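You operate a simulated robot arm through the tools that you are given. There is no shell and no other tool. Be economical: measure what you need, move in short steps, check, and stop when the job is done.

The job below is to be done with a simulated two-armed robot. You get a single attempt, and the scene is never put back.

## Task
Put the yellow funnel on the low shelf of the refill table. Put one of the sesame jars from the work board of the tall stock shelf on top of the cream bowl. Take the lid off the short deli tub and lay it down on the work board of the tall stock shelf. Put the nut butter jar labelled "LOT 55" from the top of the service table on the silver steel tray and the nut butter jar marked "LOT 70" on the white job board. Put one of the jam tickets from the jar mat on the low shelf of the refill table. Close the refill table drawer. Take the small coil and put it on the top of the teal mat. Any order will do. Set down upright: sesame jar, nut butter jar.

It is judged by the outcome, as a careful person would: the job done as asked, and still so three seconds after it is handed in. It fails if anything else is knocked over, pushed out of place, dropped, spilled or broken. Lids that push on must go on centred and level and be pressed home; caps that screw on are set level and turned clockwise until they are tight.

## Robot
Two 7-joint arms with fingered hands on one trunk, on a base that drives. Base frame: it is fixed to the floor where the robot stands at the start and does not move with it; the origin is under the middle of the robot, x ahead of it, y to its left, z up. Lengths are in mm, angles in rad, forces in N, time in s.
The left shoulder is at the start at [60, 166, 977], the right one opposite. With the tool pointing down near the work surface each hand reaches from about 360 to 860 mm from the robot's upright axis, wherever it stands, measured 20 degrees to its own side. Places, roughly: cream bowl (13x13x6 cm) [800, -500, 1000]; jam ticket [-2500, -2250, 1000]; job board [-1250, -2750, 750]; low shelf of the refill table [-2200, -2300, 400]; nut butter jar [-1500, -2500, 750]; refill table drawer [-2700, -2200, 800]; sesame jar [750, 0, 1000]; short deli tub [500, -1000, 1000]; small coil (18x5x12 cm) [-1600, -2500, 800]; steel tray (20x30x3 cm) [-1300, -2100, 800]; top of the teal mat (28x25 cm) [-1640, 1480, 900]; yellow funnel (6x6x9 cm) [600, -200, 1000]. Payload 5 kg a hand.
Tool frame (each hand has its own): the origin (TCP) lies between the finger pads and is the grasp point; the fingertips stand 32 mm ahead of it; z points along the fingers, y is the line along which they close. The gripper opens to 160 mm. The gripper's body begins 89 mm behind the TCP. The gripper is a hand of 3 fingers: y runs from the thumb to the fingers, the wrist lies at [0, 0, -267] in the tool frame.
Orientation is that of the tool frame in the base frame, as [roll, pitch, yaw] about the fixed x, y, z axes, in that order (R = Rz(yaw) Ry(pitch) Rx(roll)). With the fingers straight down and closing along the base's y, the tool's x points along the base's -x, its y along +y and its z along -z.

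## Interface
- The arms move only by the tool apply_moves. It takes "left_commands", "right_commands" or both (then of equal length, played together; a hand with none holds still); each is one flat list of numbers, 6 for each row, row after row: the shift along the tool's x, y, z in cm, then the turn, a rotation vector about the tool's x, y, z in rad. In form: [dx, dy, dz, wx, wy, wz, dx, dy, dz, wx, wy, wz, ...]. A call has 1 to 8 rows; each row shifts and turns the commanded pose from where the row before left it, along the tool's axes as they then stand. Each row takes 0.2 s and may step no farther than 50 mm and 0.15 rad from the row before; otherwise, the whole call is refused. A pose out of reach is approached as far as the arm can. The call stops where the force on the tool passes 40 N (or 10 N more than at its start, if that is more) or the arm is blocked; 0.2 s more then pass. In this call time passes only in rows, and 0.2 s behind the last. The reply holds the time, the measured pose of the TCP, the force on the tool along the base axes, the opening and the grip force, in the units named above and with some noise, with the torque about the TCP (base axes, N m) and any sound that the robot's microphone picked up.
- Cameras (640 x 400 px; columns grow to the right, rows downward): "scene" is now at [49.3, -49.3, 1646]; the picture's right is [-0.48, -0.88, -0.00], its down [-0.53, 0.29, -0.79] and it looks along [0.70, -0.38, -0.61] (base axes); focal length 296 px, centre (320, 200). "left" rides on the left gripper at [-65, -4, -116] in its tool frame; the picture's right is [0.06, -1.00, 0.00], its down [0.87, 0.05, -0.49] and it looks along [0.49, 0.03, 0.87] (tool axes); focal length 261 px, centre (320, 200). "right" rides on the right gripper at [65, -4, -116] in its tool frame; the picture's right is [0.06, 1.00, 0.00], its down [-0.87, 0.05, -0.49] and it looks along [-0.49, 0.03, 0.87] (tool axes); focal length 261 px, centre (320, 200). There is no depth. A picture from a camera that has moved, and an enlarged one, comes with that camera's place and axes in the base frame and with its lens. The place of the scene camera against the robot may be out by one fixed shift of up to 18 mm in any direction.
- grab_frame(camera): a new picture of that camera. No time passes.
- move_column(by): slides the trunk up (or, below 0, down) by that many mm; the arms and the scene camera ride with it, the base frame stays. It gives what a move gives, with no picture.
- base_move(legs): drives the robot by 1 to 6 legs, each [ahead, turn to the left] in mm and rad, along the robot's own axes; the way and the turn of a leg run together, so that a leg with both is an arc; at most 1500 mm and 3.142 rad a leg. The arms and the cameras ride along, it lands a little off, and it stops where it bumps. It gives what a move gives.
- finger_targets(finger1, finger2, thumb_bend, hand): sets how far each is bent, from 0 (flat) to 1 (curled in); at 0.3 the hand is open as for a grip, at 0.7 the pads meet at the TCP. One left out holds its place. A second passes; each finger stops where it meets its share of the squeeze, and holds until it gets a number again. It is the only way to open and close the hand. It gives what a move gives, with no picture; readings hold the bend of each and the force on the fingers (four entries, about 0 where the hand has none), thumb and palm.
- pan_tilt(pan, tilt): turns the head with the scene camera to pan (to the left, within 1.501 rad either way) and tilt (down, from -0.506 to 1.204), counted from straight ahead of the robot. It gives what a move gives.
- enlarge(camera, box): a new picture of the part [left, top, right, bottom] of that camera's present view, enlarged. No time passes.
- hand_in(): hands the job in; it is judged then, once.

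Work in short steps. Places have to be worked out from the pictures, the camera data and where the tool is seen: move nearer, look again, correct. Check each grasp and each placing, and mend what went wrong. You have 207 turns and 190 pictures in all, those below and enlarged ones among them. Open the grippers and draw the arms clear of the work before you hand the job in, unless the task says otherwise.

The tools are called after "Request:" by a JSON object that holds its "method" and its "body". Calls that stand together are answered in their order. apply_moves: Moves the arms, as the interface text tells. Its arguments: {"type":"object","properties":{"left_commands":{"type":"array"},"right_commands":{"type":"array"}},"required":[]} The other tools are called the same way: move_column (by) slides the trunk up or down; finger_targets (finger1, finger2, thumb_bend, hand) moves the fingers one by one; base_move (legs) drives the base; pan_tilt (pan, tilt) turns the head that bears the scene camera; grab_frame (camera) takes a picture; enlarge (camera, box) takes an enlarged picture of a part of a camera's view; hand_in () hands the job in.

At the start:

```text
t: 0.0
left_tool_pos: [532.3, -10.1, 1287.6]
left_orientation: [3.14, 0.001, -3.141]
left_wrist_force: [0.2, -0.2, -0.4]
left_torque: [-0.01, -0.01, -0.01]
left_grip_width: 159.6
left_grip_force: 0.0
left_shape: jaw
left_bend: [0.3, 0.3, 0.3]
left_finger forces: [0.0, 0.0, 0.0, 0.0, 0.0, 0.0]
right_tool_pos: [327.9, -419.1, 1317.5]
right_orientation: [3.141, 0.0, 3.14]
right_wrist_force: [0.7, 0.3, 0.2]
right_torque: [-0.04, -0.04, -0.01]
right_grip_width: 159.8
right_grip_force: 0.0
right_shape: jaw
right_bend: [0.3, 0.3, 0.3]
right_finger forces: [0.1, 0.0, 0.1, 0.0, 0.0, 0.1]
trunk travel left (down, up): [-525.0, 65.0]
robot x, y, heading: [-0.6, -3.3, 0.001]
head pan, tilt: [-0.501, 0.653]
```

scene: 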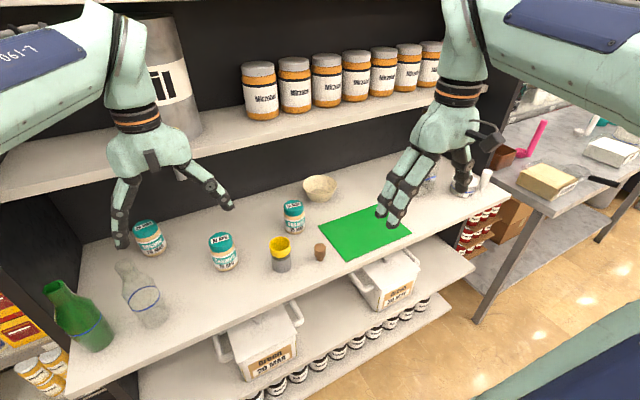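
right: 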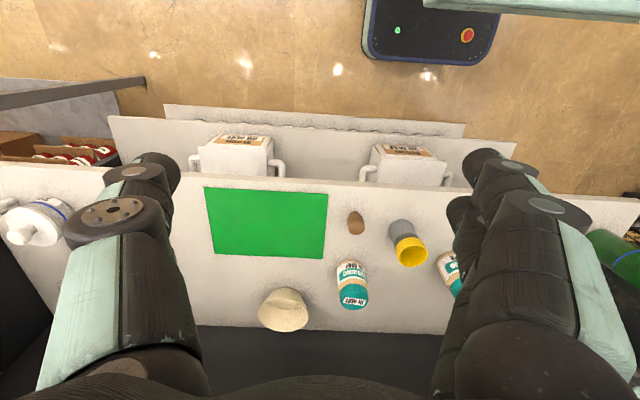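
left: 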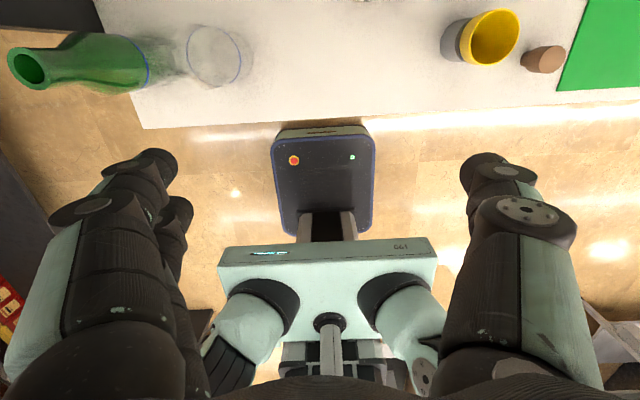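

I start by looking closer at the work board to tell the jars, bowl and tub apart.

Request:
{"method": "enlarge", "body": {"camera": "scene", "box": [120, 160, 340, 298]}}

Request:
{"method": "enlarge", "body": {"camera": "scene", "box": [400, 80, 640, 230]}}

```text
2.90 times, centred on (230, 229) of scene
camera zoom: at [49.3, -49.3, 1646.0], right [-0.48, -0.88, 0.0], down [-0.53, 0.29, -0.79], along [0.7, -0.38, -0.61], focal length 857 px, centre (581, 116)
```

zoom: 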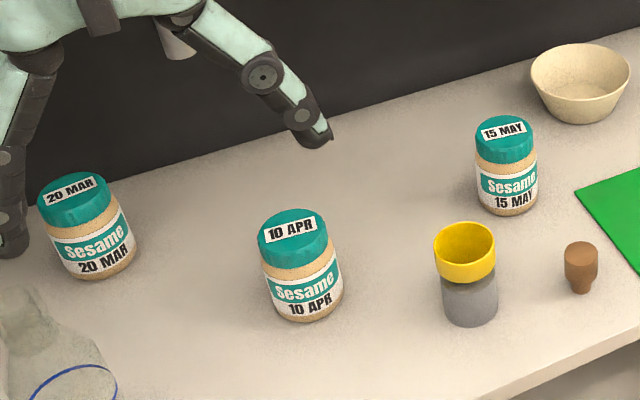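

```text
2.67 times, centred on (520, 155) of scene
camera zoom: at [49.3, -49.3, 1646.0], right [-0.48, -0.88, 0.0], down [-0.53, 0.29, -0.79], along [0.7, -0.38, -0.61], focal length 788 px, centre (-213, 320)
```

zoom: 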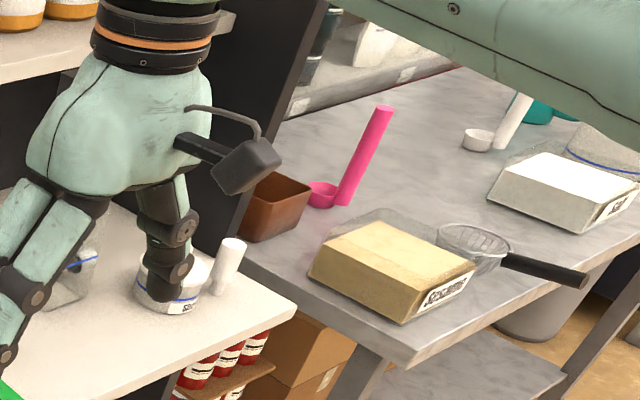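

Board top seems near z≈960; the 15 MAY sesame jar is at about (750,-330), and the bowl at about (850,-480). I drive about 300 mm to the right and slightly ahead, so the right arm can reach both.

Request:
{"method": "base_move", "body": {"legs": [[0, -1.571], [300, 0], [0, 1.571], [40, 0]]}}

```text
t: 10.4
left_tool_pos: [581.1, -311.1, 1287.1]
left_orientation: [-3.141, -0.003, -3.132]
left_wrist_force: [1.4, -0.2, 0.3]
left_torque: [-0.06, 0.09, -0.02]
left_grip_width: 159.9
left_grip_force: 0.0
left_shape: jaw
left_bend: [0.3, 0.3, 0.3]
left_finger forces: [0.0, 0.0, 0.0, 0.1, 0.0, 0.1]
right_tool_pos: [378.6, -724.6, 1317.7]
right_orientation: [3.141, -0.003, -3.135]
right_wrist_force: [1.7, 0.3, -0.6]
right_torque: [-0.01, 0.07, 0.01]
right_grip_width: 159.7
right_grip_force: 0.0
right_shape: jaw
right_bend: [0.3, 0.3, 0.3]
right_finger forces: [0.0, 0.0, 0.0, 0.1, 0.0, 0.1]
trunk travel left (down, up): [-525.0, 65.0]
robot x, y, heading: [51.6, -306.9, 0.009]
head pan, tilt: [-0.501, 0.653]
```

I swing the left arm out of the way to the left, and bring the right arm toward the jar.

Request:
{"method": "apply_moves", "body": {"left_commands": [2, 4, 0, 0, 0, 0, 2, 4, 0, 0, 0, 0, 2, 4, 0, 0, 0, 0, 2, 4, 0, 0, 0, 0, 2, 4, 0, 0, 0, 0, 2, 4, 0, 0, 0, 0, 2, 4, 0, 0, 0, 0, 2, 4, 0, 0, 0, 0], "right_commands": [-3, 3.9, 0.5, 0, 0, 0, -3, 3.9, 0.5, 0, 0, 0, -3, 3.9, 0.5, 0, 0, 0, -3, 3.9, 0.5, 0, 0, 0, -3, 3.9, 0.5, 0, 0, 0, -3, 3.9, 0.5, 0, 0, 0, -3, 3.9, 0.5, 0, 0, 0, -3, 3.9, 0.5, 0, 0, 0]}}

Request:
{"method": "grab_frame", "body": {"camera": "right"}}

Request:
{"method": "grab_frame", "body": {"camera": "scene"}}

```text
t: 12.2
left_tool_pos: [413.7, 11.3, 1287.5]
left_orientation: [3.139, -0.001, -3.132]
left_wrist_force: [0.0, 0.4, -0.8]
left_torque: [-0.04, 0.01, -0.02]
left_grip_width: 159.7
left_grip_force: 0.1
left_shape: jaw
left_bend: [0.3, 0.3, 0.3]
left_finger forces: [0.0, 0.0, 0.0, 0.0, 0.0, 0.0]
right_tool_pos: [614.7, -403.8, 1276.7]
right_orientation: [-3.141, 0.001, -3.133]
right_wrist_force: [0.0, 0.9, -0.3]
right_torque: [-0.07, 0.01, -0.04]
right_grip_width: 159.8
right_grip_force: 0.0
right_shape: jaw
right_bend: [0.3, 0.3, 0.3]
right_finger forces: [0.1, 0.1, 0.0, 0.1, 0.1, 0.0]
trunk travel left (down, up): [-525.0, 65.0]
robot x, y, heading: [44.1, -309.4, 0.009]
head pan, tilt: [-0.501, 0.653]
```

```text
184 pictures are left
camera right: at [549.7, -408.3, 1392.5], right [-0.07, 1.0, 0.0], down [0.87, 0.06, 0.49], along [0.49, 0.03, -0.87], focal length 261 px, centre (320, 200)
```

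right: 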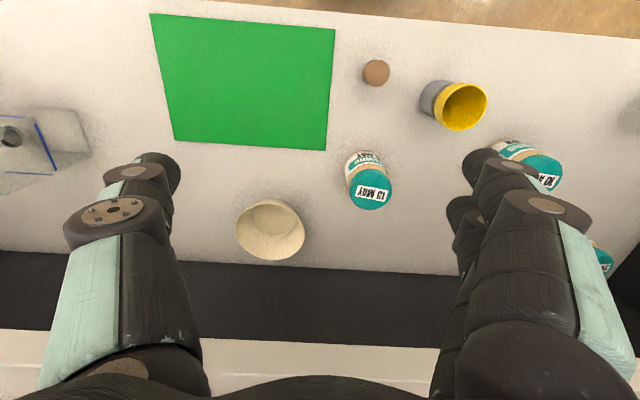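

```text
183 pictures are left
camera scene: at [95.7, -353.4, 1646.1], right [-0.47, -0.88, 0.0], down [-0.54, 0.29, -0.79], along [0.7, -0.38, -0.61], focal length 296 px, centre (320, 200)
```

scene: 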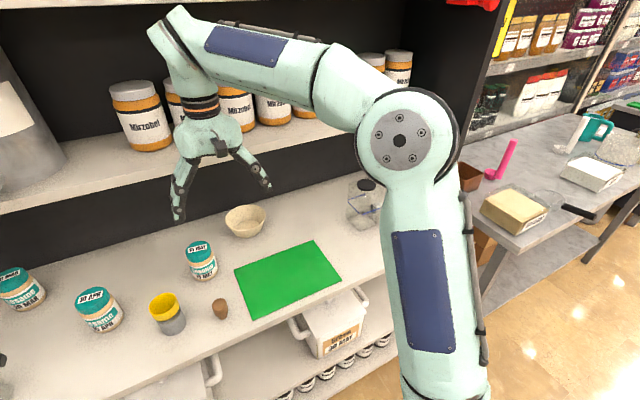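

The jar lid top is near (715,-328,1075), and the upper shelf overhangs, so I'll approach with the hand tilted about 43° forward.

Request:
{"method": "apply_moves", "body": {"right_commands": [0, 1.5, 0, 0, -0.15, 0, 0, 1.5, 0, 0, -0.15, 0, 0, 1.5, 0, 0, -0.15, 0, 0, 1.5, 0, 0, -0.15, 0, 0, 1.5, 0, 0, -0.15, 0, 2.6, 0, 3.5, 0, 0, 0, 2.6, 0, 3.5, 0, 0, 0, 2.6, 0, 3.5, 0, 0, 0]}}

Request:
{"method": "grab_frame", "body": {"camera": "right"}}

Request:
{"method": "grab_frame", "body": {"camera": "scene"}}

```text
t: 14.0
left_tool_pos: [414.8, 9.3, 1287.7]
left_orientation: [-3.14, -0.002, -3.132]
left_wrist_force: [-0.2, 0.1, 0.8]
left_torque: [-0.01, 0.01, 0.01]
left_grip_width: 159.6
left_grip_force: 0.1
left_shape: jaw
left_bend: [0.3, 0.3, 0.3]
left_finger forces: [0.1, 0.0, 0.0, 0.0, 0.0, 0.1]
right_tool_pos: [629.7, -334.0, 1149.3]
right_orientation: [3.142, 0.749, -3.134]
right_wrist_force: [-0.4, 0.1, 0.5]
right_torque: [-0.03, 0.01, -0.01]
right_grip_width: 160.0
right_grip_force: 0.1
right_shape: jaw
right_bend: [0.3, 0.3, 0.3]
right_finger forces: [0.1, 0.0, 0.0, 0.1, 0.0, 0.1]
trunk travel left (down, up): [-525.0, 65.0]
robot x, y, heading: [44.3, -308.4, 0.006]
head pan, tilt: [-0.501, 0.653]
```

```text
182 pictures are left
camera right: at [503.2, -339.5, 1188.0], right [-0.05, 1.0, -0.04], down [0.3, 0.06, 0.95], along [0.95, 0.04, -0.3], focal length 261 px, centre (320, 200)
```

right: 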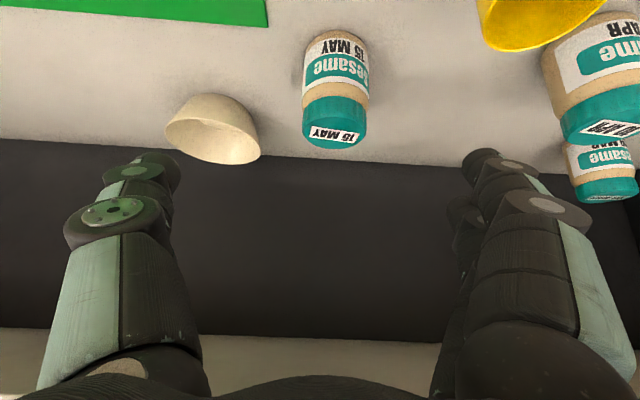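

```text
181 pictures are left
camera scene: at [96.3, -355.9, 1646.0], right [-0.48, -0.88, 0.0], down [-0.54, 0.29, -0.79], along [0.7, -0.38, -0.61], focal length 296 px, centre (320, 200)
```

scene: 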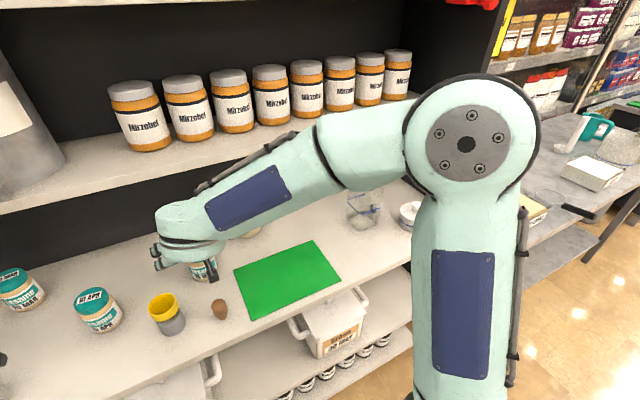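

The jar centre is about (718,-318), with its top near z 1058. I shift 16 mm left, then advance along the tool axis to straddle the lid.

Request:
{"method": "apply_moves", "body": {"right_commands": [1, 1.6, 0, 0, 0, 0, 0, 0, 4.6, 0, 0, 0, 0, 0, 4.6, 0, 0, 0, 0, 0, 4.6, 0, 0, 0]}}

Request:
{"method": "grab_frame", "body": {"camera": "right"}}

```text
t: 15.0
left_tool_pos: [415.4, 7.6, 1288.1]
left_orientation: [-3.141, -0.003, -3.132]
left_wrist_force: [1.0, 0.4, -0.2]
left_torque: [-0.01, 0.06, 0.01]
left_grip_width: 160.0
left_grip_force: 0.0
left_shape: jaw
left_bend: [0.3, 0.3, 0.3]
left_finger forces: [0.0, 0.0, 0.0, 0.1, 0.0, 0.1]
right_tool_pos: [715.3, -315.1, 1037.5]
right_orientation: [3.14, 0.75, -3.132]
right_wrist_force: [0.8, 0.0, 0.3]
right_torque: [0.03, 0.0, 0.01]
right_grip_width: 159.7
right_grip_force: 0.1
right_shape: jaw
right_bend: [0.3, 0.3, 0.3]
right_finger forces: [0.0, 0.1, 0.0, 0.1, 0.0, 0.0]
trunk travel left (down, up): [-525.0, 65.0]
robot x, y, heading: [50.2, -306.9, 0.003]
head pan, tilt: [-0.501, 0.653]
```

```text
180 pictures are left
camera right: at [588.4, -320.4, 1077.7], right [-0.05, 1.0, -0.04], down [0.3, 0.06, 0.95], along [0.95, 0.04, -0.3], focal length 261 px, centre (320, 200)
```

right: 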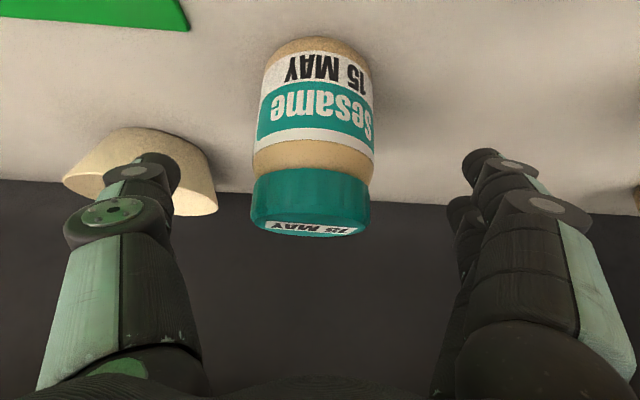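

The jar sits between the fingers, about 8 mm further ahead. I nudge in and close.

Request:
{"method": "apply_moves", "body": {"right_commands": [-0.6, -0.4, 0.55, 0, 0, 0]}}

Request:
{"method": "finger_targets", "body": {"hand": "right", "finger1": 0.66, "finger2": 0.66, "thumb_bend": 0.66}}

Request:
{"method": "grab_frame", "body": {"camera": "right"}}

```text
t: 15.4
left_tool_pos: [414.7, 7.9, 1288.4]
left_orientation: [3.141, -0.003, -3.132]
left_wrist_force: [0.4, 0.0, -0.1]
left_torque: [-0.03, 0.02, 0.0]
left_grip_width: 159.9
left_grip_force: 0.0
left_shape: jaw
left_bend: [0.3, 0.3, 0.3]
left_finger forces: [0.0, 0.0, 0.1, 0.1, 0.0, 0.1]
right_tool_pos: [724.6, -319.8, 1037.5]
right_orientation: [-3.141, 0.75, -3.133]
right_wrist_force: [0.3, 0.5, -0.7]
right_torque: [-0.01, 0.0, 0.0]
right_grip_width: 159.7
right_grip_force: 0.1
right_shape: jaw
right_bend: [0.3, 0.3, 0.3]
right_finger forces: [0.0, 0.1, 0.0, 0.0, 0.1, 0.1]
trunk travel left (down, up): [-525.0, 65.0]
robot x, y, heading: [43.2, -309.3, 0.008]
head pan, tilt: [-0.501, 0.653]
```

```text
t: 16.4
left_tool_pos: [414.5, 7.7, 1287.8]
left_orientation: [-3.139, -0.001, -3.132]
left_wrist_force: [-0.4, 0.5, 0.1]
left_torque: [-0.04, 0.01, -0.02]
left_grip_width: 159.8
left_grip_force: 0.0
left_shape: jaw
left_bend: [0.3, 0.3, 0.3]
left_finger forces: [0.0, 0.0, 0.0, 0.0, 0.0, 0.1]
right_tool_pos: [722.3, -319.5, 1039.2]
right_orientation: [3.142, 0.748, -3.132]
right_wrist_force: [1.4, -0.4, 0.7]
right_torque: [0.01, -0.03, 0.02]
right_grip_width: 67.4
right_grip_force: 18.3
right_shape: fingers
right_bend: [0.54, 0.59, 0.61]
right_finger forces: [10.8, 7.5, 0.1, 0.0, 18.0, 0.0]
trunk travel left (down, up): [-525.0, 65.0]
robot x, y, heading: [46.5, -304.2, 0.004]
head pan, tilt: [-0.501, 0.653]
```

```text
179 pictures are left
camera right: at [596.1, -325.2, 1079.0], right [-0.05, 1.0, -0.04], down [0.3, 0.06, 0.95], along [0.95, 0.04, -0.3], focal length 261 px, centre (320, 200)
```

right: 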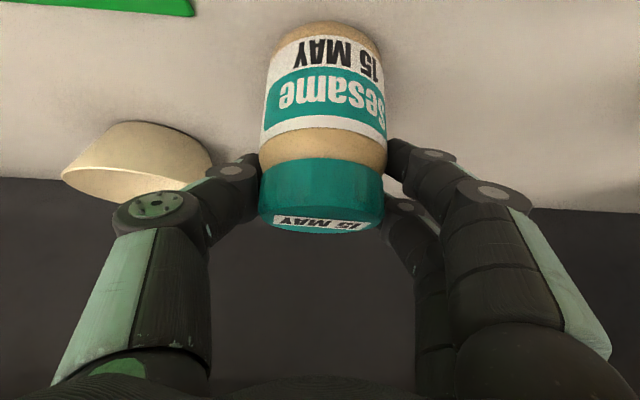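

The jar is held at 67 mm and 18 N. I lift it 85 mm and look at the bowl.

Request:
{"method": "apply_moves", "body": {"right_commands": [-2.9, 0, -3.1, 0, 0, 0, -2.9, 0, -3.1, 0, 0, 0]}}

Request:
{"method": "grab_frame", "body": {"camera": "right"}}

Request:
{"method": "grab_frame", "body": {"camera": "scene"}}

```text
t: 17.0
left_tool_pos: [413.8, 8.6, 1288.4]
left_orientation: [-3.14, 0.0, -3.133]
left_wrist_force: [0.0, 0.4, -0.4]
left_torque: [-0.01, -0.03, 0.0]
left_grip_width: 159.9
left_grip_force: 0.0
left_shape: jaw
left_bend: [0.3, 0.3, 0.3]
left_finger forces: [0.0, 0.0, 0.0, 0.1, 0.1, 0.0]
right_tool_pos: [721.2, -321.4, 1125.6]
right_orientation: [3.139, 0.749, -3.135]
right_wrist_force: [-0.4, 0.4, -2.4]
right_torque: [-0.02, 0.02, -0.03]
right_grip_width: 67.7
right_grip_force: 17.9
right_shape: fingers
right_bend: [0.54, 0.59, 0.61]
right_finger forces: [10.4, 7.2, 0.0, 0.0, 17.3, 0.1]
trunk travel left (down, up): [-525.0, 65.0]
robot x, y, heading: [43.4, -304.9, 0.007]
head pan, tilt: [-0.501, 0.653]
```

```text
178 pictures are left
camera right: at [595.4, -326.1, 1164.0], right [-0.05, 1.0, -0.04], down [0.3, 0.06, 0.95], along [0.95, 0.04, -0.3], focal length 261 px, centre (320, 200)
```

right: 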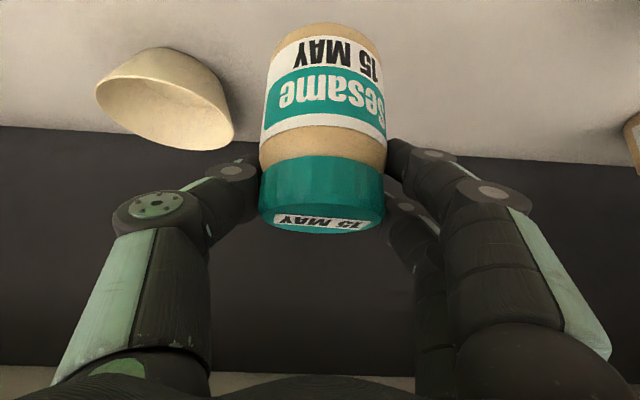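

```text
177 pictures are left
camera scene: at [95.2, -356.2, 1645.9], right [-0.48, -0.88, 0.0], down [-0.54, 0.29, -0.79], along [0.7, -0.38, -0.61], focal length 296 px, centre (320, 200)
```

scene: 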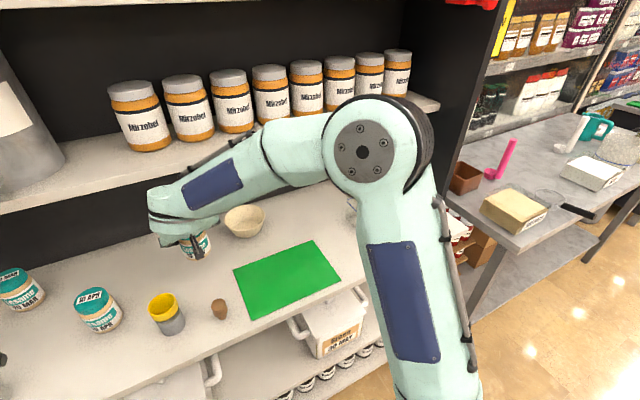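

Combining the views puts the bowl centre near (810,-466), its rim at z≈1012 and the board at about 953. I carry the jar above the bowl and look again.

Request:
{"method": "apply_moves", "body": {"right_commands": [-1.95, -3.62, 1.13, 0, 0, 0, -1.95, -3.62, 1.13, 0, 0, 0, -1.95, -3.62, 1.13, 0, 0, 0, -1.95, -3.62, 1.13, 0, 0, 0]}}

Request:
{"method": "grab_frame", "body": {"camera": "right"}}

Request:
{"method": "enlarge", "body": {"camera": "scene", "box": [160, 150, 340, 262]}}

```text
t: 18.0
left_tool_pos: [414.7, 7.7, 1288.1]
left_orientation: [3.14, -0.002, -3.134]
left_wrist_force: [0.0, -0.3, 0.0]
left_torque: [0.01, 0.02, -0.01]
left_grip_width: 160.0
left_grip_force: 0.1
left_shape: jaw
left_bend: [0.3, 0.3, 0.3]
left_finger forces: [0.0, 0.0, 0.0, 0.1, 0.0, 0.0]
right_tool_pos: [811.1, -467.4, 1145.0]
right_orientation: [3.139, 0.749, -3.131]
right_wrist_force: [0.2, 0.1, -3.5]
right_torque: [-0.01, 0.02, 0.02]
right_grip_width: 67.4
right_grip_force: 17.5
right_shape: fingers
right_bend: [0.54, 0.59, 0.61]
right_finger forces: [10.4, 7.3, 0.0, 0.0, 17.3, 0.0]
trunk travel left (down, up): [-525.0, 65.0]
robot x, y, heading: [43.3, -310.0, 0.009]
head pan, tilt: [-0.501, 0.653]
```

```text
176 pictures are left
camera right: at [684.9, -472.0, 1184.0], right [-0.05, 1.0, -0.04], down [0.3, 0.06, 0.95], along [0.95, 0.04, -0.3], focal length 261 px, centre (320, 200)
```

right: 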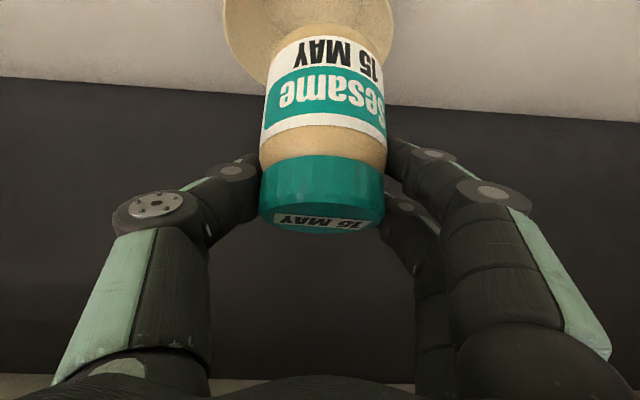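

```text
3.56 times, centred on (250, 206) of scene
camera zoom: at [96.1, -357.2, 1645.9], right [-0.48, -0.88, 0.0], down [-0.54, 0.29, -0.79], along [0.7, -0.38, -0.61], focal length 1051 px, centre (569, 179)
```

zoom: 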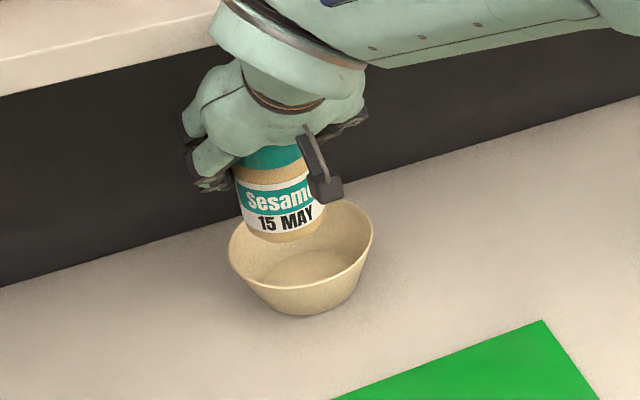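

Right-camera and bias-corrected scene views put the bowl centre at about (828,-474). I shift there and lower 60 mm, then check.

Request:
{"method": "apply_moves", "body": {"right_commands": [-1.24, -0.7, 1.16, 0, 0, 0, 2.05, 0, 2.2, 0, 0, 0, 2.05, 0, 2.2, 0, 0, 0]}}

Request:
{"method": "grab_frame", "body": {"camera": "right"}}

Request:
{"method": "enlarge", "body": {"camera": "scene", "box": [190, 160, 310, 235]}}

```text
t: 18.8
left_tool_pos: [411.7, 8.5, 1289.5]
left_orientation: [3.141, 0.004, -3.132]
left_wrist_force: [0.2, -0.6, 0.0]
left_torque: [-0.03, -0.04, -0.01]
left_grip_width: 159.9
left_grip_force: 0.1
left_shape: jaw
left_bend: [0.3, 0.3, 0.3]
left_finger forces: [0.0, 0.0, 0.0, 0.0, 0.1, 0.0]
right_tool_pos: [830.1, -473.3, 1092.9]
right_orientation: [3.138, 0.761, -3.135]
right_wrist_force: [7.0, -1.4, 21.7]
right_torque: [0.09, -0.29, -0.04]
right_grip_width: 67.8
right_grip_force: 20.4
right_shape: fingers
right_bend: [0.55, 0.59, 0.61]
right_finger forces: [10.8, 9.7, 0.1, 0.0, 20.1, 0.0]
trunk travel left (down, up): [-525.0, 65.0]
robot x, y, heading: [44.6, -302.0, 0.0]
head pan, tilt: [-0.501, 0.653]
```

```text
174 pictures are left
camera right: at [702.6, -478.3, 1130.8], right [-0.06, 1.0, -0.04], down [0.29, 0.05, 0.96], along [0.96, 0.04, -0.29], focal length 261 px, centre (320, 200)
```

right: 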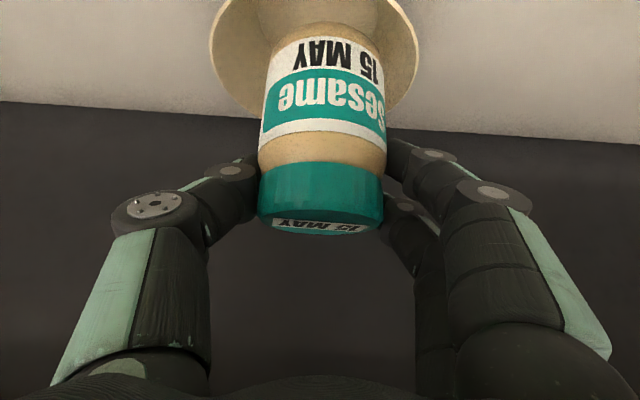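

```text
5.33 times, centred on (250, 198) of scene
camera zoom: at [92.9, -355.9, 1646.7], right [-0.48, -0.88, 0.0], down [-0.53, 0.29, -0.79], along [0.7, -0.38, -0.61], focal length 1576 px, centre (693, 213)
```

zoom: 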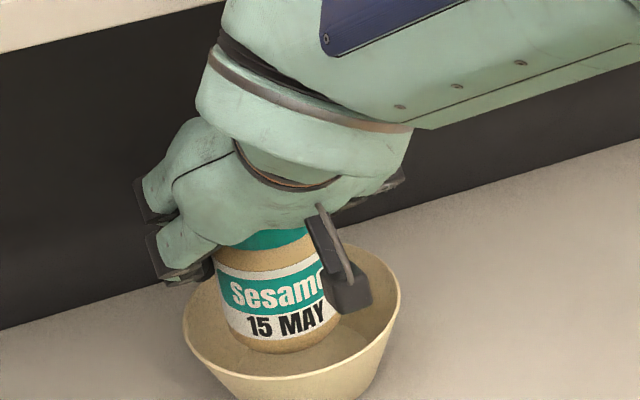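

Contact came early (22 N) with the jar bottom about 55 mm above the board, which is near rim height. I raise, recentre by (+6,-8) and lower again to see where contact comes.

Request:
{"method": "apply_moves", "body": {"right_commands": [-1.02, 0, -1.1, 0, 0, 0, -0.44, -0.8, 0.41, 0, 0, 0, 0.41, 0, 0.44, 0, 0, 0, 0.41, 0, 0.44, 0, 0, 0]}}

Request:
{"method": "enlarge", "body": {"camera": "scene", "box": [190, 160, 310, 235]}}

```text
t: 19.8
left_tool_pos: [412.9, 8.4, 1288.9]
left_orientation: [3.141, 0.0, -3.131]
left_wrist_force: [0.0, 0.0, -0.7]
left_torque: [0.0, 0.03, 0.03]
left_grip_width: 159.8
left_grip_force: 0.0
left_shape: jaw
left_bend: [0.3, 0.3, 0.3]
left_finger forces: [0.0, 0.1, 0.0, 0.0, 0.1, 0.0]
right_tool_pos: [835.0, -481.7, 1092.6]
right_orientation: [3.14, 0.758, -3.134]
right_wrist_force: [2.2, -2.5, 18.5]
right_torque: [0.15, -0.19, -0.07]
right_grip_width: 67.8
right_grip_force: 19.3
right_shape: fingers
right_bend: [0.55, 0.6, 0.61]
right_finger forces: [10.7, 8.6, 0.0, 0.0, 19.6, 0.0]
trunk travel left (down, up): [-525.0, 65.0]
robot x, y, heading: [46.8, -306.6, 0.003]
head pan, tilt: [-0.501, 0.653]
```

```text
5.33 times, centred on (250, 198) of scene
camera zoom: at [93.7, -356.2, 1646.5], right [-0.48, -0.88, 0.0], down [-0.53, 0.29, -0.79], along [0.7, -0.38, -0.61], focal length 1576 px, centre (693, 213)
```

zoom: 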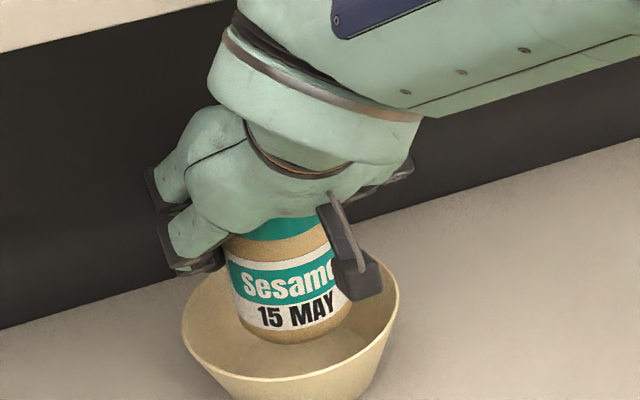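

Contact is at the same height, so the bowl bears the jar at its rim plane, and the jar looks centred. I ease the pressure and check the force.

Request:
{"method": "apply_moves", "body": {"right_commands": [-0.3, 0, -0.32, 0, 0, 0]}}

```text
t: 20.2
left_tool_pos: [412.5, 9.5, 1290.0]
left_orientation: [3.141, 0.0, -3.132]
left_wrist_force: [-0.9, 0.4, -0.4]
left_torque: [0.0, 0.01, -0.01]
left_grip_width: 159.7
left_grip_force: 0.0
left_shape: jaw
left_bend: [0.3, 0.3, 0.3]
left_finger forces: [0.0, 0.0, 0.0, 0.0, 0.0, 0.0]
right_tool_pos: [834.2, -480.7, 1093.0]
right_orientation: [3.14, 0.749, -3.133]
right_wrist_force: [2.5, -0.6, 12.0]
right_torque: [0.17, -0.15, -0.06]
right_grip_width: 67.8
right_grip_force: 19.4
right_shape: fingers
right_bend: [0.55, 0.6, 0.61]
right_finger forces: [11.0, 8.8, 0.1, 0.1, 18.6, 0.0]
trunk travel left (down, up): [-525.0, 65.0]
robot x, y, heading: [43.9, -311.8, 0.009]
head pan, tilt: [-0.501, 0.653]
```

Still 12 N; I raise the command 7 mm more.

Request:
{"method": "apply_moves", "body": {"right_commands": [-0.48, 0, -0.51, 0, 0, 0]}}

```text
t: 20.6
left_tool_pos: [414.1, 9.3, 1287.3]
left_orientation: [-3.141, -0.001, -3.132]
left_wrist_force: [0.6, -0.1, 0.4]
left_torque: [-0.03, 0.03, 0.0]
left_grip_width: 160.1
left_grip_force: 0.0
left_shape: jaw
left_bend: [0.3, 0.3, 0.3]
left_finger forces: [0.0, 0.0, 0.0, 0.0, 0.1, 0.0]
right_tool_pos: [833.4, -482.0, 1096.4]
right_orientation: [-3.14, 0.743, -3.132]
right_wrist_force: [-0.2, 0.3, -2.1]
right_torque: [-0.02, 0.02, -0.02]
right_grip_width: 67.1
right_grip_force: 16.9
right_shape: fingers
right_bend: [0.55, 0.6, 0.61]
right_finger forces: [9.9, 7.4, 0.0, 0.0, 16.6, 0.1]
trunk travel left (down, up): [-525.0, 65.0]
robot x, y, heading: [46.5, -308.3, 0.004]
head pan, tilt: [-0.501, 0.653]
```

It is now just free; I lower 2.5 mm into light contact, and open the hand.

Request:
{"method": "apply_moves", "body": {"right_commands": [0.17, 0, 0.18, 0, -0.003, 0]}}

Request:
{"method": "finger_targets", "body": {"hand": "right", "finger1": 0.48, "finger2": 0.52, "thumb_bend": 0.54}}

Request:
{"method": "finger_targets", "body": {"hand": "right", "finger1": 0.3, "finger2": 0.3, "thumb_bend": 0.3}}

Request:
{"method": "grab_frame", "body": {"camera": "right"}}

Request:
{"method": "enlarge", "body": {"camera": "scene", "box": [190, 160, 310, 235]}}

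```text
t: 21.0
left_tool_pos: [413.8, 8.9, 1288.1]
left_orientation: [3.14, -0.001, -3.133]
left_wrist_force: [0.0, -0.1, 0.4]
left_torque: [0.0, 0.0, 0.01]
left_grip_width: 159.8
left_grip_force: 0.2
left_shape: jaw
left_bend: [0.3, 0.3, 0.3]
left_finger forces: [0.1, 0.0, 0.1, 0.1, 0.0, 0.1]
right_tool_pos: [834.6, -480.6, 1096.2]
right_orientation: [3.141, 0.751, -3.133]
right_wrist_force: [0.6, 0.7, -3.5]
right_torque: [0.0, -0.03, -0.01]
right_grip_width: 67.5
right_grip_force: 16.9
right_shape: fingers
right_bend: [0.55, 0.6, 0.61]
right_finger forces: [9.8, 7.4, 0.0, 0.0, 16.6, 0.0]
trunk travel left (down, up): [-525.0, 65.0]
robot x, y, heading: [46.4, -306.3, 0.008]
head pan, tilt: [-0.501, 0.653]
```

```text
t: 22.0
left_tool_pos: [414.4, 8.3, 1289.1]
left_orientation: [3.14, -0.001, -3.133]
left_wrist_force: [0.1, 0.1, 0.0]
left_torque: [0.0, -0.02, -0.03]
left_grip_width: 159.7
left_grip_force: 0.0
left_shape: jaw
left_bend: [0.3, 0.3, 0.3]
left_finger forces: [0.0, 0.0, 0.0, 0.0, 0.0, 0.0]
right_tool_pos: [835.5, -479.9, 1097.2]
right_orientation: [-3.141, 0.753, -3.133]
right_wrist_force: [0.6, -0.4, -0.4]
right_torque: [-0.03, 0.01, -0.03]
right_grip_width: 82.7
right_grip_force: 0.1
right_shape: fingers
right_bend: [0.48, 0.52, 0.54]
right_finger forces: [0.0, 0.1, 0.0, 0.0, 0.0, 0.1]
trunk travel left (down, up): [-525.0, 65.0]
robot x, y, heading: [45.9, -307.5, 0.01]
head pan, tilt: [-0.501, 0.653]
```

```text
t: 23.0
left_tool_pos: [415.1, 8.2, 1289.4]
left_orientation: [3.141, 0.001, -3.132]
left_wrist_force: [-0.1, -0.6, 0.6]
left_torque: [0.05, -0.01, 0.01]
left_grip_width: 159.6
left_grip_force: 0.1
left_shape: jaw
left_bend: [0.3, 0.3, 0.3]
left_finger forces: [0.1, 0.1, 0.0, 0.0, 0.0, 0.0]
right_tool_pos: [835.2, -480.6, 1096.9]
right_orientation: [3.142, 0.752, -3.134]
right_wrist_force: [-0.3, -0.1, 0.5]
right_torque: [-0.02, -0.05, 0.0]
right_grip_width: 167.6
right_grip_force: 0.1
right_shape: fingers
right_bend: [0.3, 0.3, 0.3]
right_finger forces: [0.1, 0.0, 0.0, 0.0, 0.0, 0.1]
trunk travel left (down, up): [-525.0, 65.0]
robot x, y, heading: [44.8, -309.2, 0.01]
head pan, tilt: [-0.501, 0.653]
```

```text
171 pictures are left
camera right: at [708.0, -486.1, 1136.1], right [-0.05, 1.0, -0.04], down [0.3, 0.06, 0.95], along [0.95, 0.04, -0.3], focal length 261 px, centre (320, 200)
```

right: 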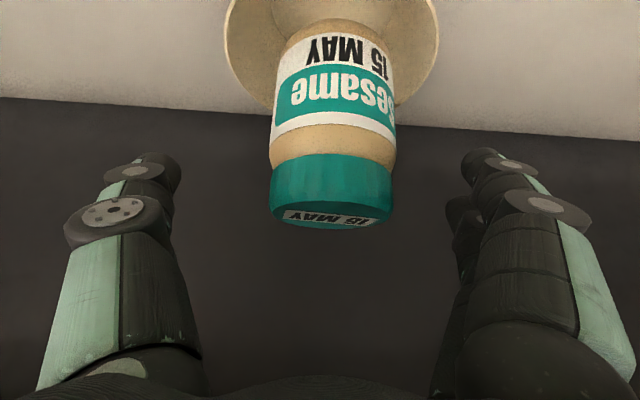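

```text
5.33 times, centred on (250, 198) of scene
camera zoom: at [95.3, -356.1, 1646.0], right [-0.48, -0.88, 0.0], down [-0.54, 0.29, -0.79], along [0.7, -0.38, -0.61], focal length 1576 px, centre (693, 213)
```

zoom: 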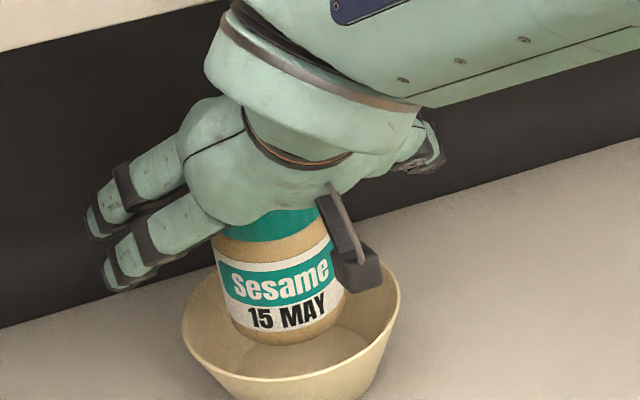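

The jar stands upright on the bowl. I retract the right arm along its axis and up, and pan the head right to view the tub area.

Request:
{"method": "apply_moves", "body": {"right_commands": [0, 0, -4.8, 0, 0, 0, 0, 0, -4.8, 0, 0, 0, 0, 0, -4.8, 0, 0, 0, 0, 0, -4.8, 0, 0, 0, 4, 0, -2, 0, 0.15, 0, 4, 0, -2, 0, 0.15, 0, 4, 0, -2, 0, 0.15, 0, 4, 0, -2, 0, 0.15, 0]}}

Request:
{"method": "pan_tilt", "body": {"pan": -0.9, "tilt": 0.65}}

Request:
{"method": "grab_frame", "body": {"camera": "scene"}}

```text
t: 24.8
left_tool_pos: [413.2, 7.1, 1287.7]
left_orientation: [-3.14, 0.0, -3.132]
left_wrist_force: [-0.5, -0.4, 0.5]
left_torque: [0.01, 0.04, -0.01]
left_grip_width: 160.0
left_grip_force: 0.2
left_shape: jaw
left_bend: [0.3, 0.3, 0.3]
left_finger forces: [0.0, 0.1, 0.1, 0.1, 0.0, 0.1]
right_tool_pos: [527.6, -483.2, 1228.1]
right_orientation: [3.139, 0.152, -3.133]
right_wrist_force: [0.3, 1.5, -0.3]
right_torque: [-0.03, -0.05, 0.0]
right_grip_width: 167.4
right_grip_force: 0.1
right_shape: fingers
right_bend: [0.3, 0.3, 0.3]
right_finger forces: [0.1, 0.0, 0.0, 0.0, 0.0, 0.0]
trunk travel left (down, up): [-525.0, 65.0]
robot x, y, heading: [47.0, -308.5, 0.003]
head pan, tilt: [-0.501, 0.653]
```

```text
t: 25.6
left_tool_pos: [414.4, 7.8, 1288.6]
left_orientation: [3.141, -0.001, -3.133]
left_wrist_force: [1.1, 0.7, -0.1]
left_torque: [-0.03, -0.03, -0.01]
left_grip_width: 160.2
left_grip_force: 0.0
left_shape: jaw
left_bend: [0.3, 0.3, 0.3]
left_finger forces: [0.0, 0.0, 0.1, 0.1, 0.0, 0.0]
right_tool_pos: [530.5, -483.6, 1227.8]
right_orientation: [-3.14, 0.154, -3.133]
right_wrist_force: [-0.1, -0.3, 1.1]
right_torque: [0.0, 0.01, -0.01]
right_grip_width: 167.4
right_grip_force: 0.1
right_shape: fingers
right_bend: [0.3, 0.3, 0.3]
right_finger forces: [0.0, 0.0, 0.0, 0.0, 0.0, 0.0]
trunk travel left (down, up): [-525.0, 65.0]
robot x, y, heading: [47.7, -308.9, 0.008]
head pan, tilt: [-0.901, 0.649]
```

```text
169 pictures are left
camera scene: at [73.5, -382.6, 1646.4], right [-0.78, -0.63, 0.0], down [-0.38, 0.47, -0.8], along [0.5, -0.62, -0.6], focal length 296 px, centre (320, 200)
```

scene: 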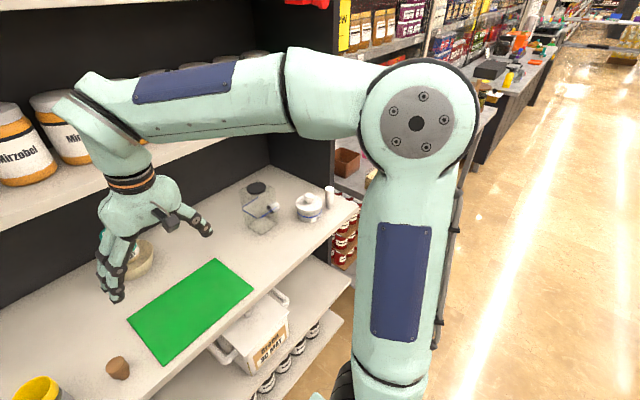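

Request:
{"method": "enlarge", "body": {"camera": "scene", "box": [220, 160, 364, 250]}}

```text
4.44 times, centred on (292, 205) of scene
camera zoom: at [73.5, -382.6, 1646.4], right [-0.78, -0.63, 0.0], down [-0.38, 0.47, -0.8], along [0.5, -0.62, -0.6], focal length 1313 px, centre (444, 178)
```

zoom: 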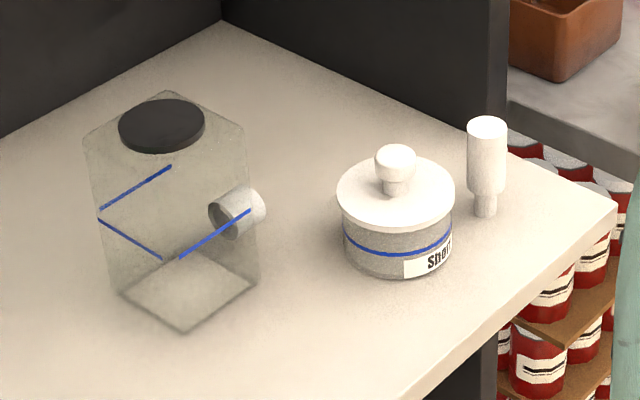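

The lidded tub with the knob stands near (600,-980), with a white pestle-like piece close on its right. I drive about 390 mm further right so the right arm can reach the knob.

Request:
{"method": "base_move", "body": {"legs": [[0, -1.571], [390, 0], [0, 1.571]]}}

Request:
{"method": "finger_targets", "body": {"hand": "right", "finger1": 0.5, "finger2": 0.5, "thumb_bend": 0.5}}

Request:
{"method": "grab_frame", "body": {"camera": "right"}}

```text
t: 35.9
left_tool_pos: [425.3, -393.7, 1287.4]
left_orientation: [3.141, -0.001, 3.111]
left_wrist_force: [0.1, 0.2, 0.0]
left_torque: [-0.02, 0.04, 0.01]
left_grip_width: 160.0
left_grip_force: 0.1
left_shape: jaw
left_bend: [0.3, 0.3, 0.3]
left_finger forces: [0.0, 0.0, 0.1, 0.0, 0.0, 0.0]
right_tool_pos: [521.2, -890.6, 1228.9]
right_orientation: [3.141, 0.151, 3.113]
right_wrist_force: [0.4, 0.3, -0.7]
right_torque: [0.01, -0.01, 0.0]
right_grip_width: 167.8
right_grip_force: 0.1
right_shape: fingers
right_bend: [0.3, 0.3, 0.3]
right_finger forces: [0.1, 0.0, 0.0, 0.0, 0.0, 0.0]
trunk travel left (down, up): [-525.0, 65.0]
robot x, y, heading: [45.9, -697.0, -0.032]
head pan, tilt: [-0.901, 0.649]
```

```text
t: 36.9
left_tool_pos: [425.0, -394.6, 1288.4]
left_orientation: [-3.142, 0.001, 3.112]
left_wrist_force: [-0.5, -1.3, 0.6]
left_torque: [0.02, 0.0, 0.03]
left_grip_width: 159.7
left_grip_force: 0.0
left_shape: jaw
left_bend: [0.3, 0.3, 0.3]
left_finger forces: [0.1, 0.0, 0.0, 0.0, 0.0, 0.0]
right_tool_pos: [521.5, -889.4, 1228.2]
right_orientation: [-3.141, 0.153, 3.111]
right_wrist_force: [0.4, -0.2, -0.2]
right_torque: [-0.01, 0.03, -0.03]
right_grip_width: 88.1
right_grip_force: 0.0
right_shape: fingers
right_bend: [0.5, 0.5, 0.5]
right_finger forces: [0.1, 0.0, 0.0, 0.0, 0.0, 0.0]
trunk travel left (down, up): [-525.0, 65.0]
robot x, y, heading: [45.8, -694.0, -0.033]
head pan, tilt: [-0.901, 0.649]
```

```text
167 pictures are left
camera right: at [439.7, -892.2, 1332.8], right [-0.03, 1.0, -0.01], down [0.79, 0.03, 0.62], along [0.62, 0.01, -0.79], focal length 261 px, centre (320, 200)
```

right: 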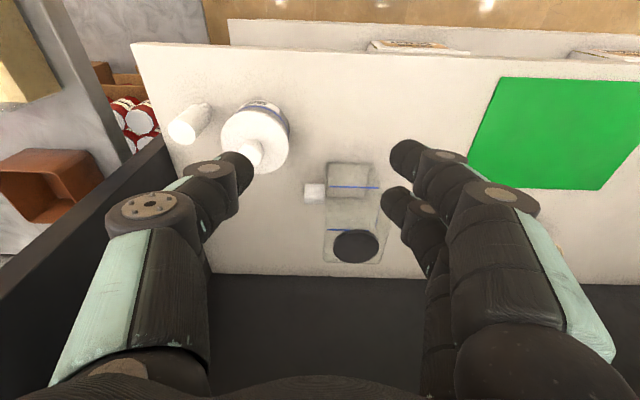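

The knob is near (601,-981). I level the tool and move above it.

Request:
{"method": "apply_moves", "body": {"right_commands": [0, 0, 0, 0, 0.15, 0, -2.07, -2.24, 2.95, 0, 0, 0, -2.07, -2.24, 2.95, 0, 0, 0, -2.07, -2.24, 2.95, 0, 0, 0, -2.07, -2.24, 2.95, 0, 0, 0]}}

Request:
{"method": "grab_frame", "body": {"camera": "right"}}

Request:
{"method": "grab_frame", "body": {"camera": "scene"}}

```text
t: 38.1
left_tool_pos: [425.5, -395.4, 1288.7]
left_orientation: [3.139, -0.002, 3.112]
left_wrist_force: [0.1, 0.4, 0.1]
left_torque: [0.01, 0.01, 0.0]
left_grip_width: 159.6
left_grip_force: 0.0
left_shape: jaw
left_bend: [0.3, 0.3, 0.3]
left_finger forces: [0.0, 0.0, 0.0, 0.0, 0.1, 0.0]
right_tool_pos: [601.6, -983.5, 1111.1]
right_orientation: [-3.14, 0.001, 3.112]
right_wrist_force: [0.2, 0.0, 0.4]
right_torque: [-0.01, 0.04, 0.0]
right_grip_width: 87.7
right_grip_force: 0.1
right_shape: fingers
right_bend: [0.5, 0.5, 0.5]
right_finger forces: [0.0, 0.1, 0.1, 0.1, 0.0, 0.0]
trunk travel left (down, up): [-525.0, 65.0]
robot x, y, heading: [44.0, -690.8, -0.031]
head pan, tilt: [-0.901, 0.649]
```

```text
166 pictures are left
camera right: at [535.9, -985.9, 1225.6], right [-0.03, 1.0, 0.0], down [0.87, 0.03, 0.49], along [0.49, 0.02, -0.87], focal length 261 px, centre (320, 200)
```

right: 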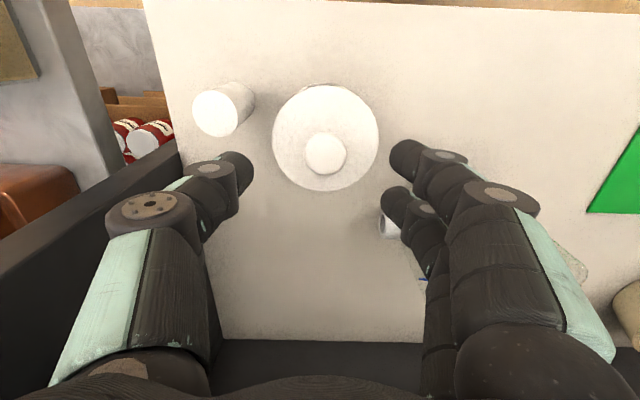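

```text
165 pictures are left
camera scene: at [71.7, -772.4, 1646.4], right [-0.8, -0.6, 0.0], down [-0.36, 0.49, -0.8], along [0.47, -0.64, -0.61], focal length 296 px, centre (320, 200)
```

scene: 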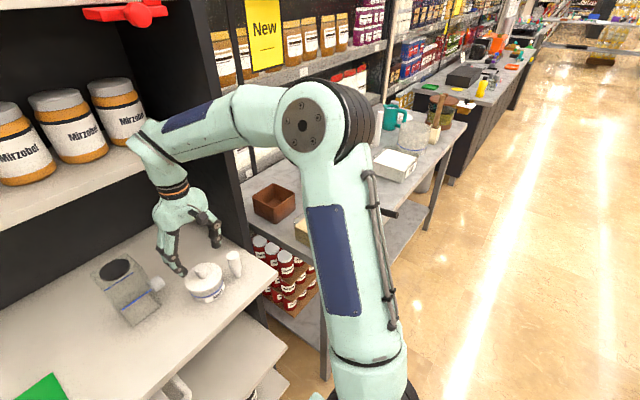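

The knob is 5 mm left of the TCP. I narrow the hand, shift, and descend 50 mm.

Request:
{"method": "finger_targets", "body": {"hand": "right", "finger1": 0.55, "finger2": 0.55, "thumb_bend": 0.55}}

Request:
{"method": "apply_moves", "body": {"right_commands": [0, 0.5, 2.5, 0, 0, 0, 0, 0, 2.5, 0, 0, 0]}}

Request:
{"method": "grab_frame", "body": {"camera": "right"}}

Request:
{"method": "enlarge", "body": {"camera": "scene", "box": [130, 180, 290, 280]}}

```text
t: 39.1
left_tool_pos: [425.2, -394.5, 1288.2]
left_orientation: [3.141, 0.0, 3.112]
left_wrist_force: [0.2, 0.3, 0.4]
left_torque: [-0.06, 0.05, 0.01]
left_grip_width: 159.7
left_grip_force: 0.0
left_shape: jaw
left_bend: [0.3, 0.3, 0.3]
left_finger forces: [0.0, 0.0, 0.0, 0.0, 0.1, 0.0]
right_tool_pos: [600.5, -980.9, 1111.2]
right_orientation: [3.141, 0.001, 3.113]
right_wrist_force: [0.0, -0.3, 0.3]
right_torque: [0.04, -0.03, -0.01]
right_grip_width: 67.8
right_grip_force: 0.0
right_shape: fingers
right_bend: [0.55, 0.55, 0.55]
right_finger forces: [0.0, 0.0, 0.0, 0.0, 0.0, 0.0]
trunk travel left (down, up): [-525.0, 65.0]
robot x, y, heading: [48.5, -697.5, -0.034]
head pan, tilt: [-0.901, 0.649]
```

```text
t: 39.7
left_tool_pos: [426.4, -395.0, 1288.1]
left_orientation: [3.141, 0.0, 3.111]
left_wrist_force: [0.6, -0.6, -0.4]
left_torque: [0.04, 0.04, 0.02]
left_grip_width: 160.0
left_grip_force: 0.1
left_shape: jaw
left_bend: [0.3, 0.3, 0.3]
left_finger forces: [0.0, 0.0, 0.1, 0.0, 0.1, 0.0]
right_tool_pos: [603.3, -977.7, 1061.9]
right_orientation: [3.141, 0.004, 3.111]
right_wrist_force: [-0.4, -0.2, -0.2]
right_torque: [0.02, 0.04, -0.01]
right_grip_width: 67.6
right_grip_force: 0.1
right_shape: fingers
right_bend: [0.55, 0.55, 0.55]
right_finger forces: [0.0, 0.0, 0.1, 0.0, 0.1, 0.0]
trunk travel left (down, up): [-525.0, 65.0]
robot x, y, heading: [44.9, -696.8, -0.03]
head pan, tilt: [-0.901, 0.649]
```

```text
164 pictures are left
camera right: at [536.9, -979.6, 1177.5], right [-0.03, 1.0, 0.0], down [0.87, 0.03, 0.49], along [0.49, 0.02, -0.87], focal length 261 px, centre (320, 200)
```

right: 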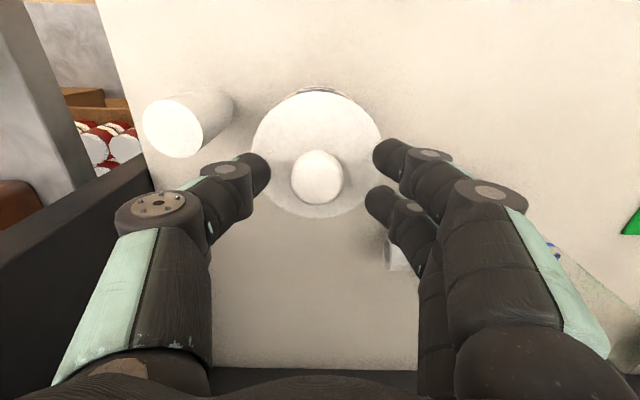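

```text
4.00 times, centred on (210, 230) of scene
camera zoom: at [70.8, -772.3, 1646.4], right [-0.8, -0.6, 0.0], down [-0.36, 0.49, -0.8], along [0.47, -0.64, -0.6], focal length 1182 px, centre (760, 80)
```

zoom: 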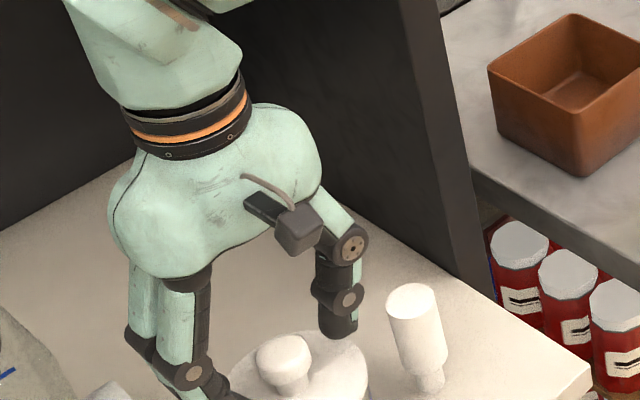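

Well aligned; the knob top is at about z 1034. I descend 20 mm and close on the knob.

Request:
{"method": "apply_moves", "body": {"right_commands": [0, 0, 1.2, 0, 0, 0, 0, 0, 0.8, 0, 0, 0]}}

Request:
{"method": "finger_targets", "body": {"hand": "right", "finger1": 0.72, "finger2": 0.72, "thumb_bend": 0.72}}

Request:
{"method": "grab_frame", "body": {"camera": "right"}}

Request:
{"method": "enlarge", "body": {"camera": "scene", "box": [130, 200, 290, 300]}}

```text
t: 40.3
left_tool_pos: [423.1, -393.3, 1290.2]
left_orientation: [-3.141, 0.001, 3.113]
left_wrist_force: [0.8, 0.2, -1.0]
left_torque: [0.02, 0.0, 0.02]
left_grip_width: 159.9
left_grip_force: 0.0
left_shape: jaw
left_bend: [0.3, 0.3, 0.3]
left_finger forces: [0.1, 0.0, 0.0, 0.1, 0.0, 0.0]
right_tool_pos: [603.7, -976.5, 1047.5]
right_orientation: [3.141, 0.011, 3.112]
right_wrist_force: [-3.1, -1.6, 38.1]
right_torque: [-1.67, -0.08, -0.12]
right_grip_width: 68.5
right_grip_force: 18.8
right_shape: fingers
right_bend: [0.55, 0.55, 0.56]
right_finger forces: [1.4, 1.2, 0.1, 0.0, 35.1, 0.0]
trunk travel left (down, up): [-525.0, 65.0]
robot x, y, heading: [42.2, -696.0, -0.032]
head pan, tilt: [-0.901, 0.649]
```

```text
t: 41.3
left_tool_pos: [423.5, -392.7, 1288.2]
left_orientation: [3.141, 0.003, 3.112]
left_wrist_force: [0.7, 0.3, -0.5]
left_torque: [-0.01, 0.04, -0.02]
left_grip_width: 160.0
left_grip_force: 0.1
left_shape: jaw
left_bend: [0.3, 0.3, 0.3]
left_finger forces: [0.1, 0.1, 0.1, 0.1, 0.1, 0.0]
right_tool_pos: [603.0, -976.4, 1045.0]
right_orientation: [-3.141, 0.006, 3.112]
right_wrist_force: [2.7, 0.0, 42.3]
right_torque: [0.94, -0.2, -0.07]
right_grip_width: 52.4
right_grip_force: 43.0
right_shape: fingers
right_bend: [0.58, 0.58, 0.66]
right_finger forces: [22.5, 25.5, 0.1, 0.1, 38.9, 0.1]
trunk travel left (down, up): [-525.0, 65.0]
robot x, y, heading: [45.5, -697.6, -0.032]
head pan, tilt: [-0.901, 0.649]
```

```text
162 pictures are left
camera right: at [536.3, -978.8, 1159.6], right [-0.03, 1.0, 0.0], down [0.87, 0.03, 0.5], along [0.5, 0.02, -0.87], focal length 261 px, centre (320, 200)
```

right: 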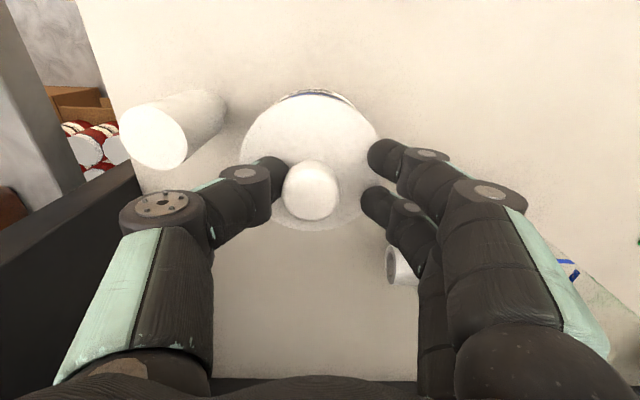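

```text
4.00 times, centred on (210, 250) of scene
camera zoom: at [67.9, -770.6, 1646.7], right [-0.8, -0.6, 0.0], down [-0.36, 0.48, -0.8], along [0.48, -0.64, -0.6], focal length 1182 px, centre (760, 0)
```

zoom: 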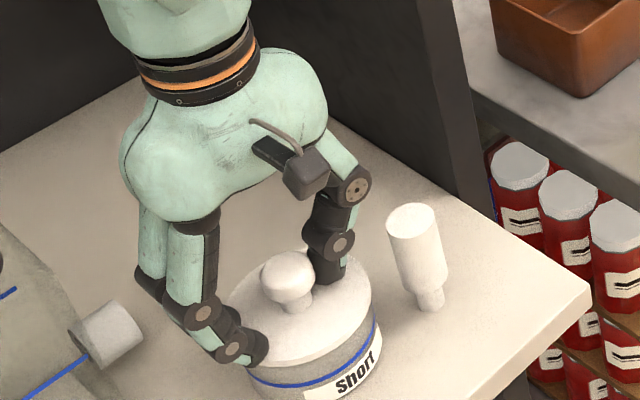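

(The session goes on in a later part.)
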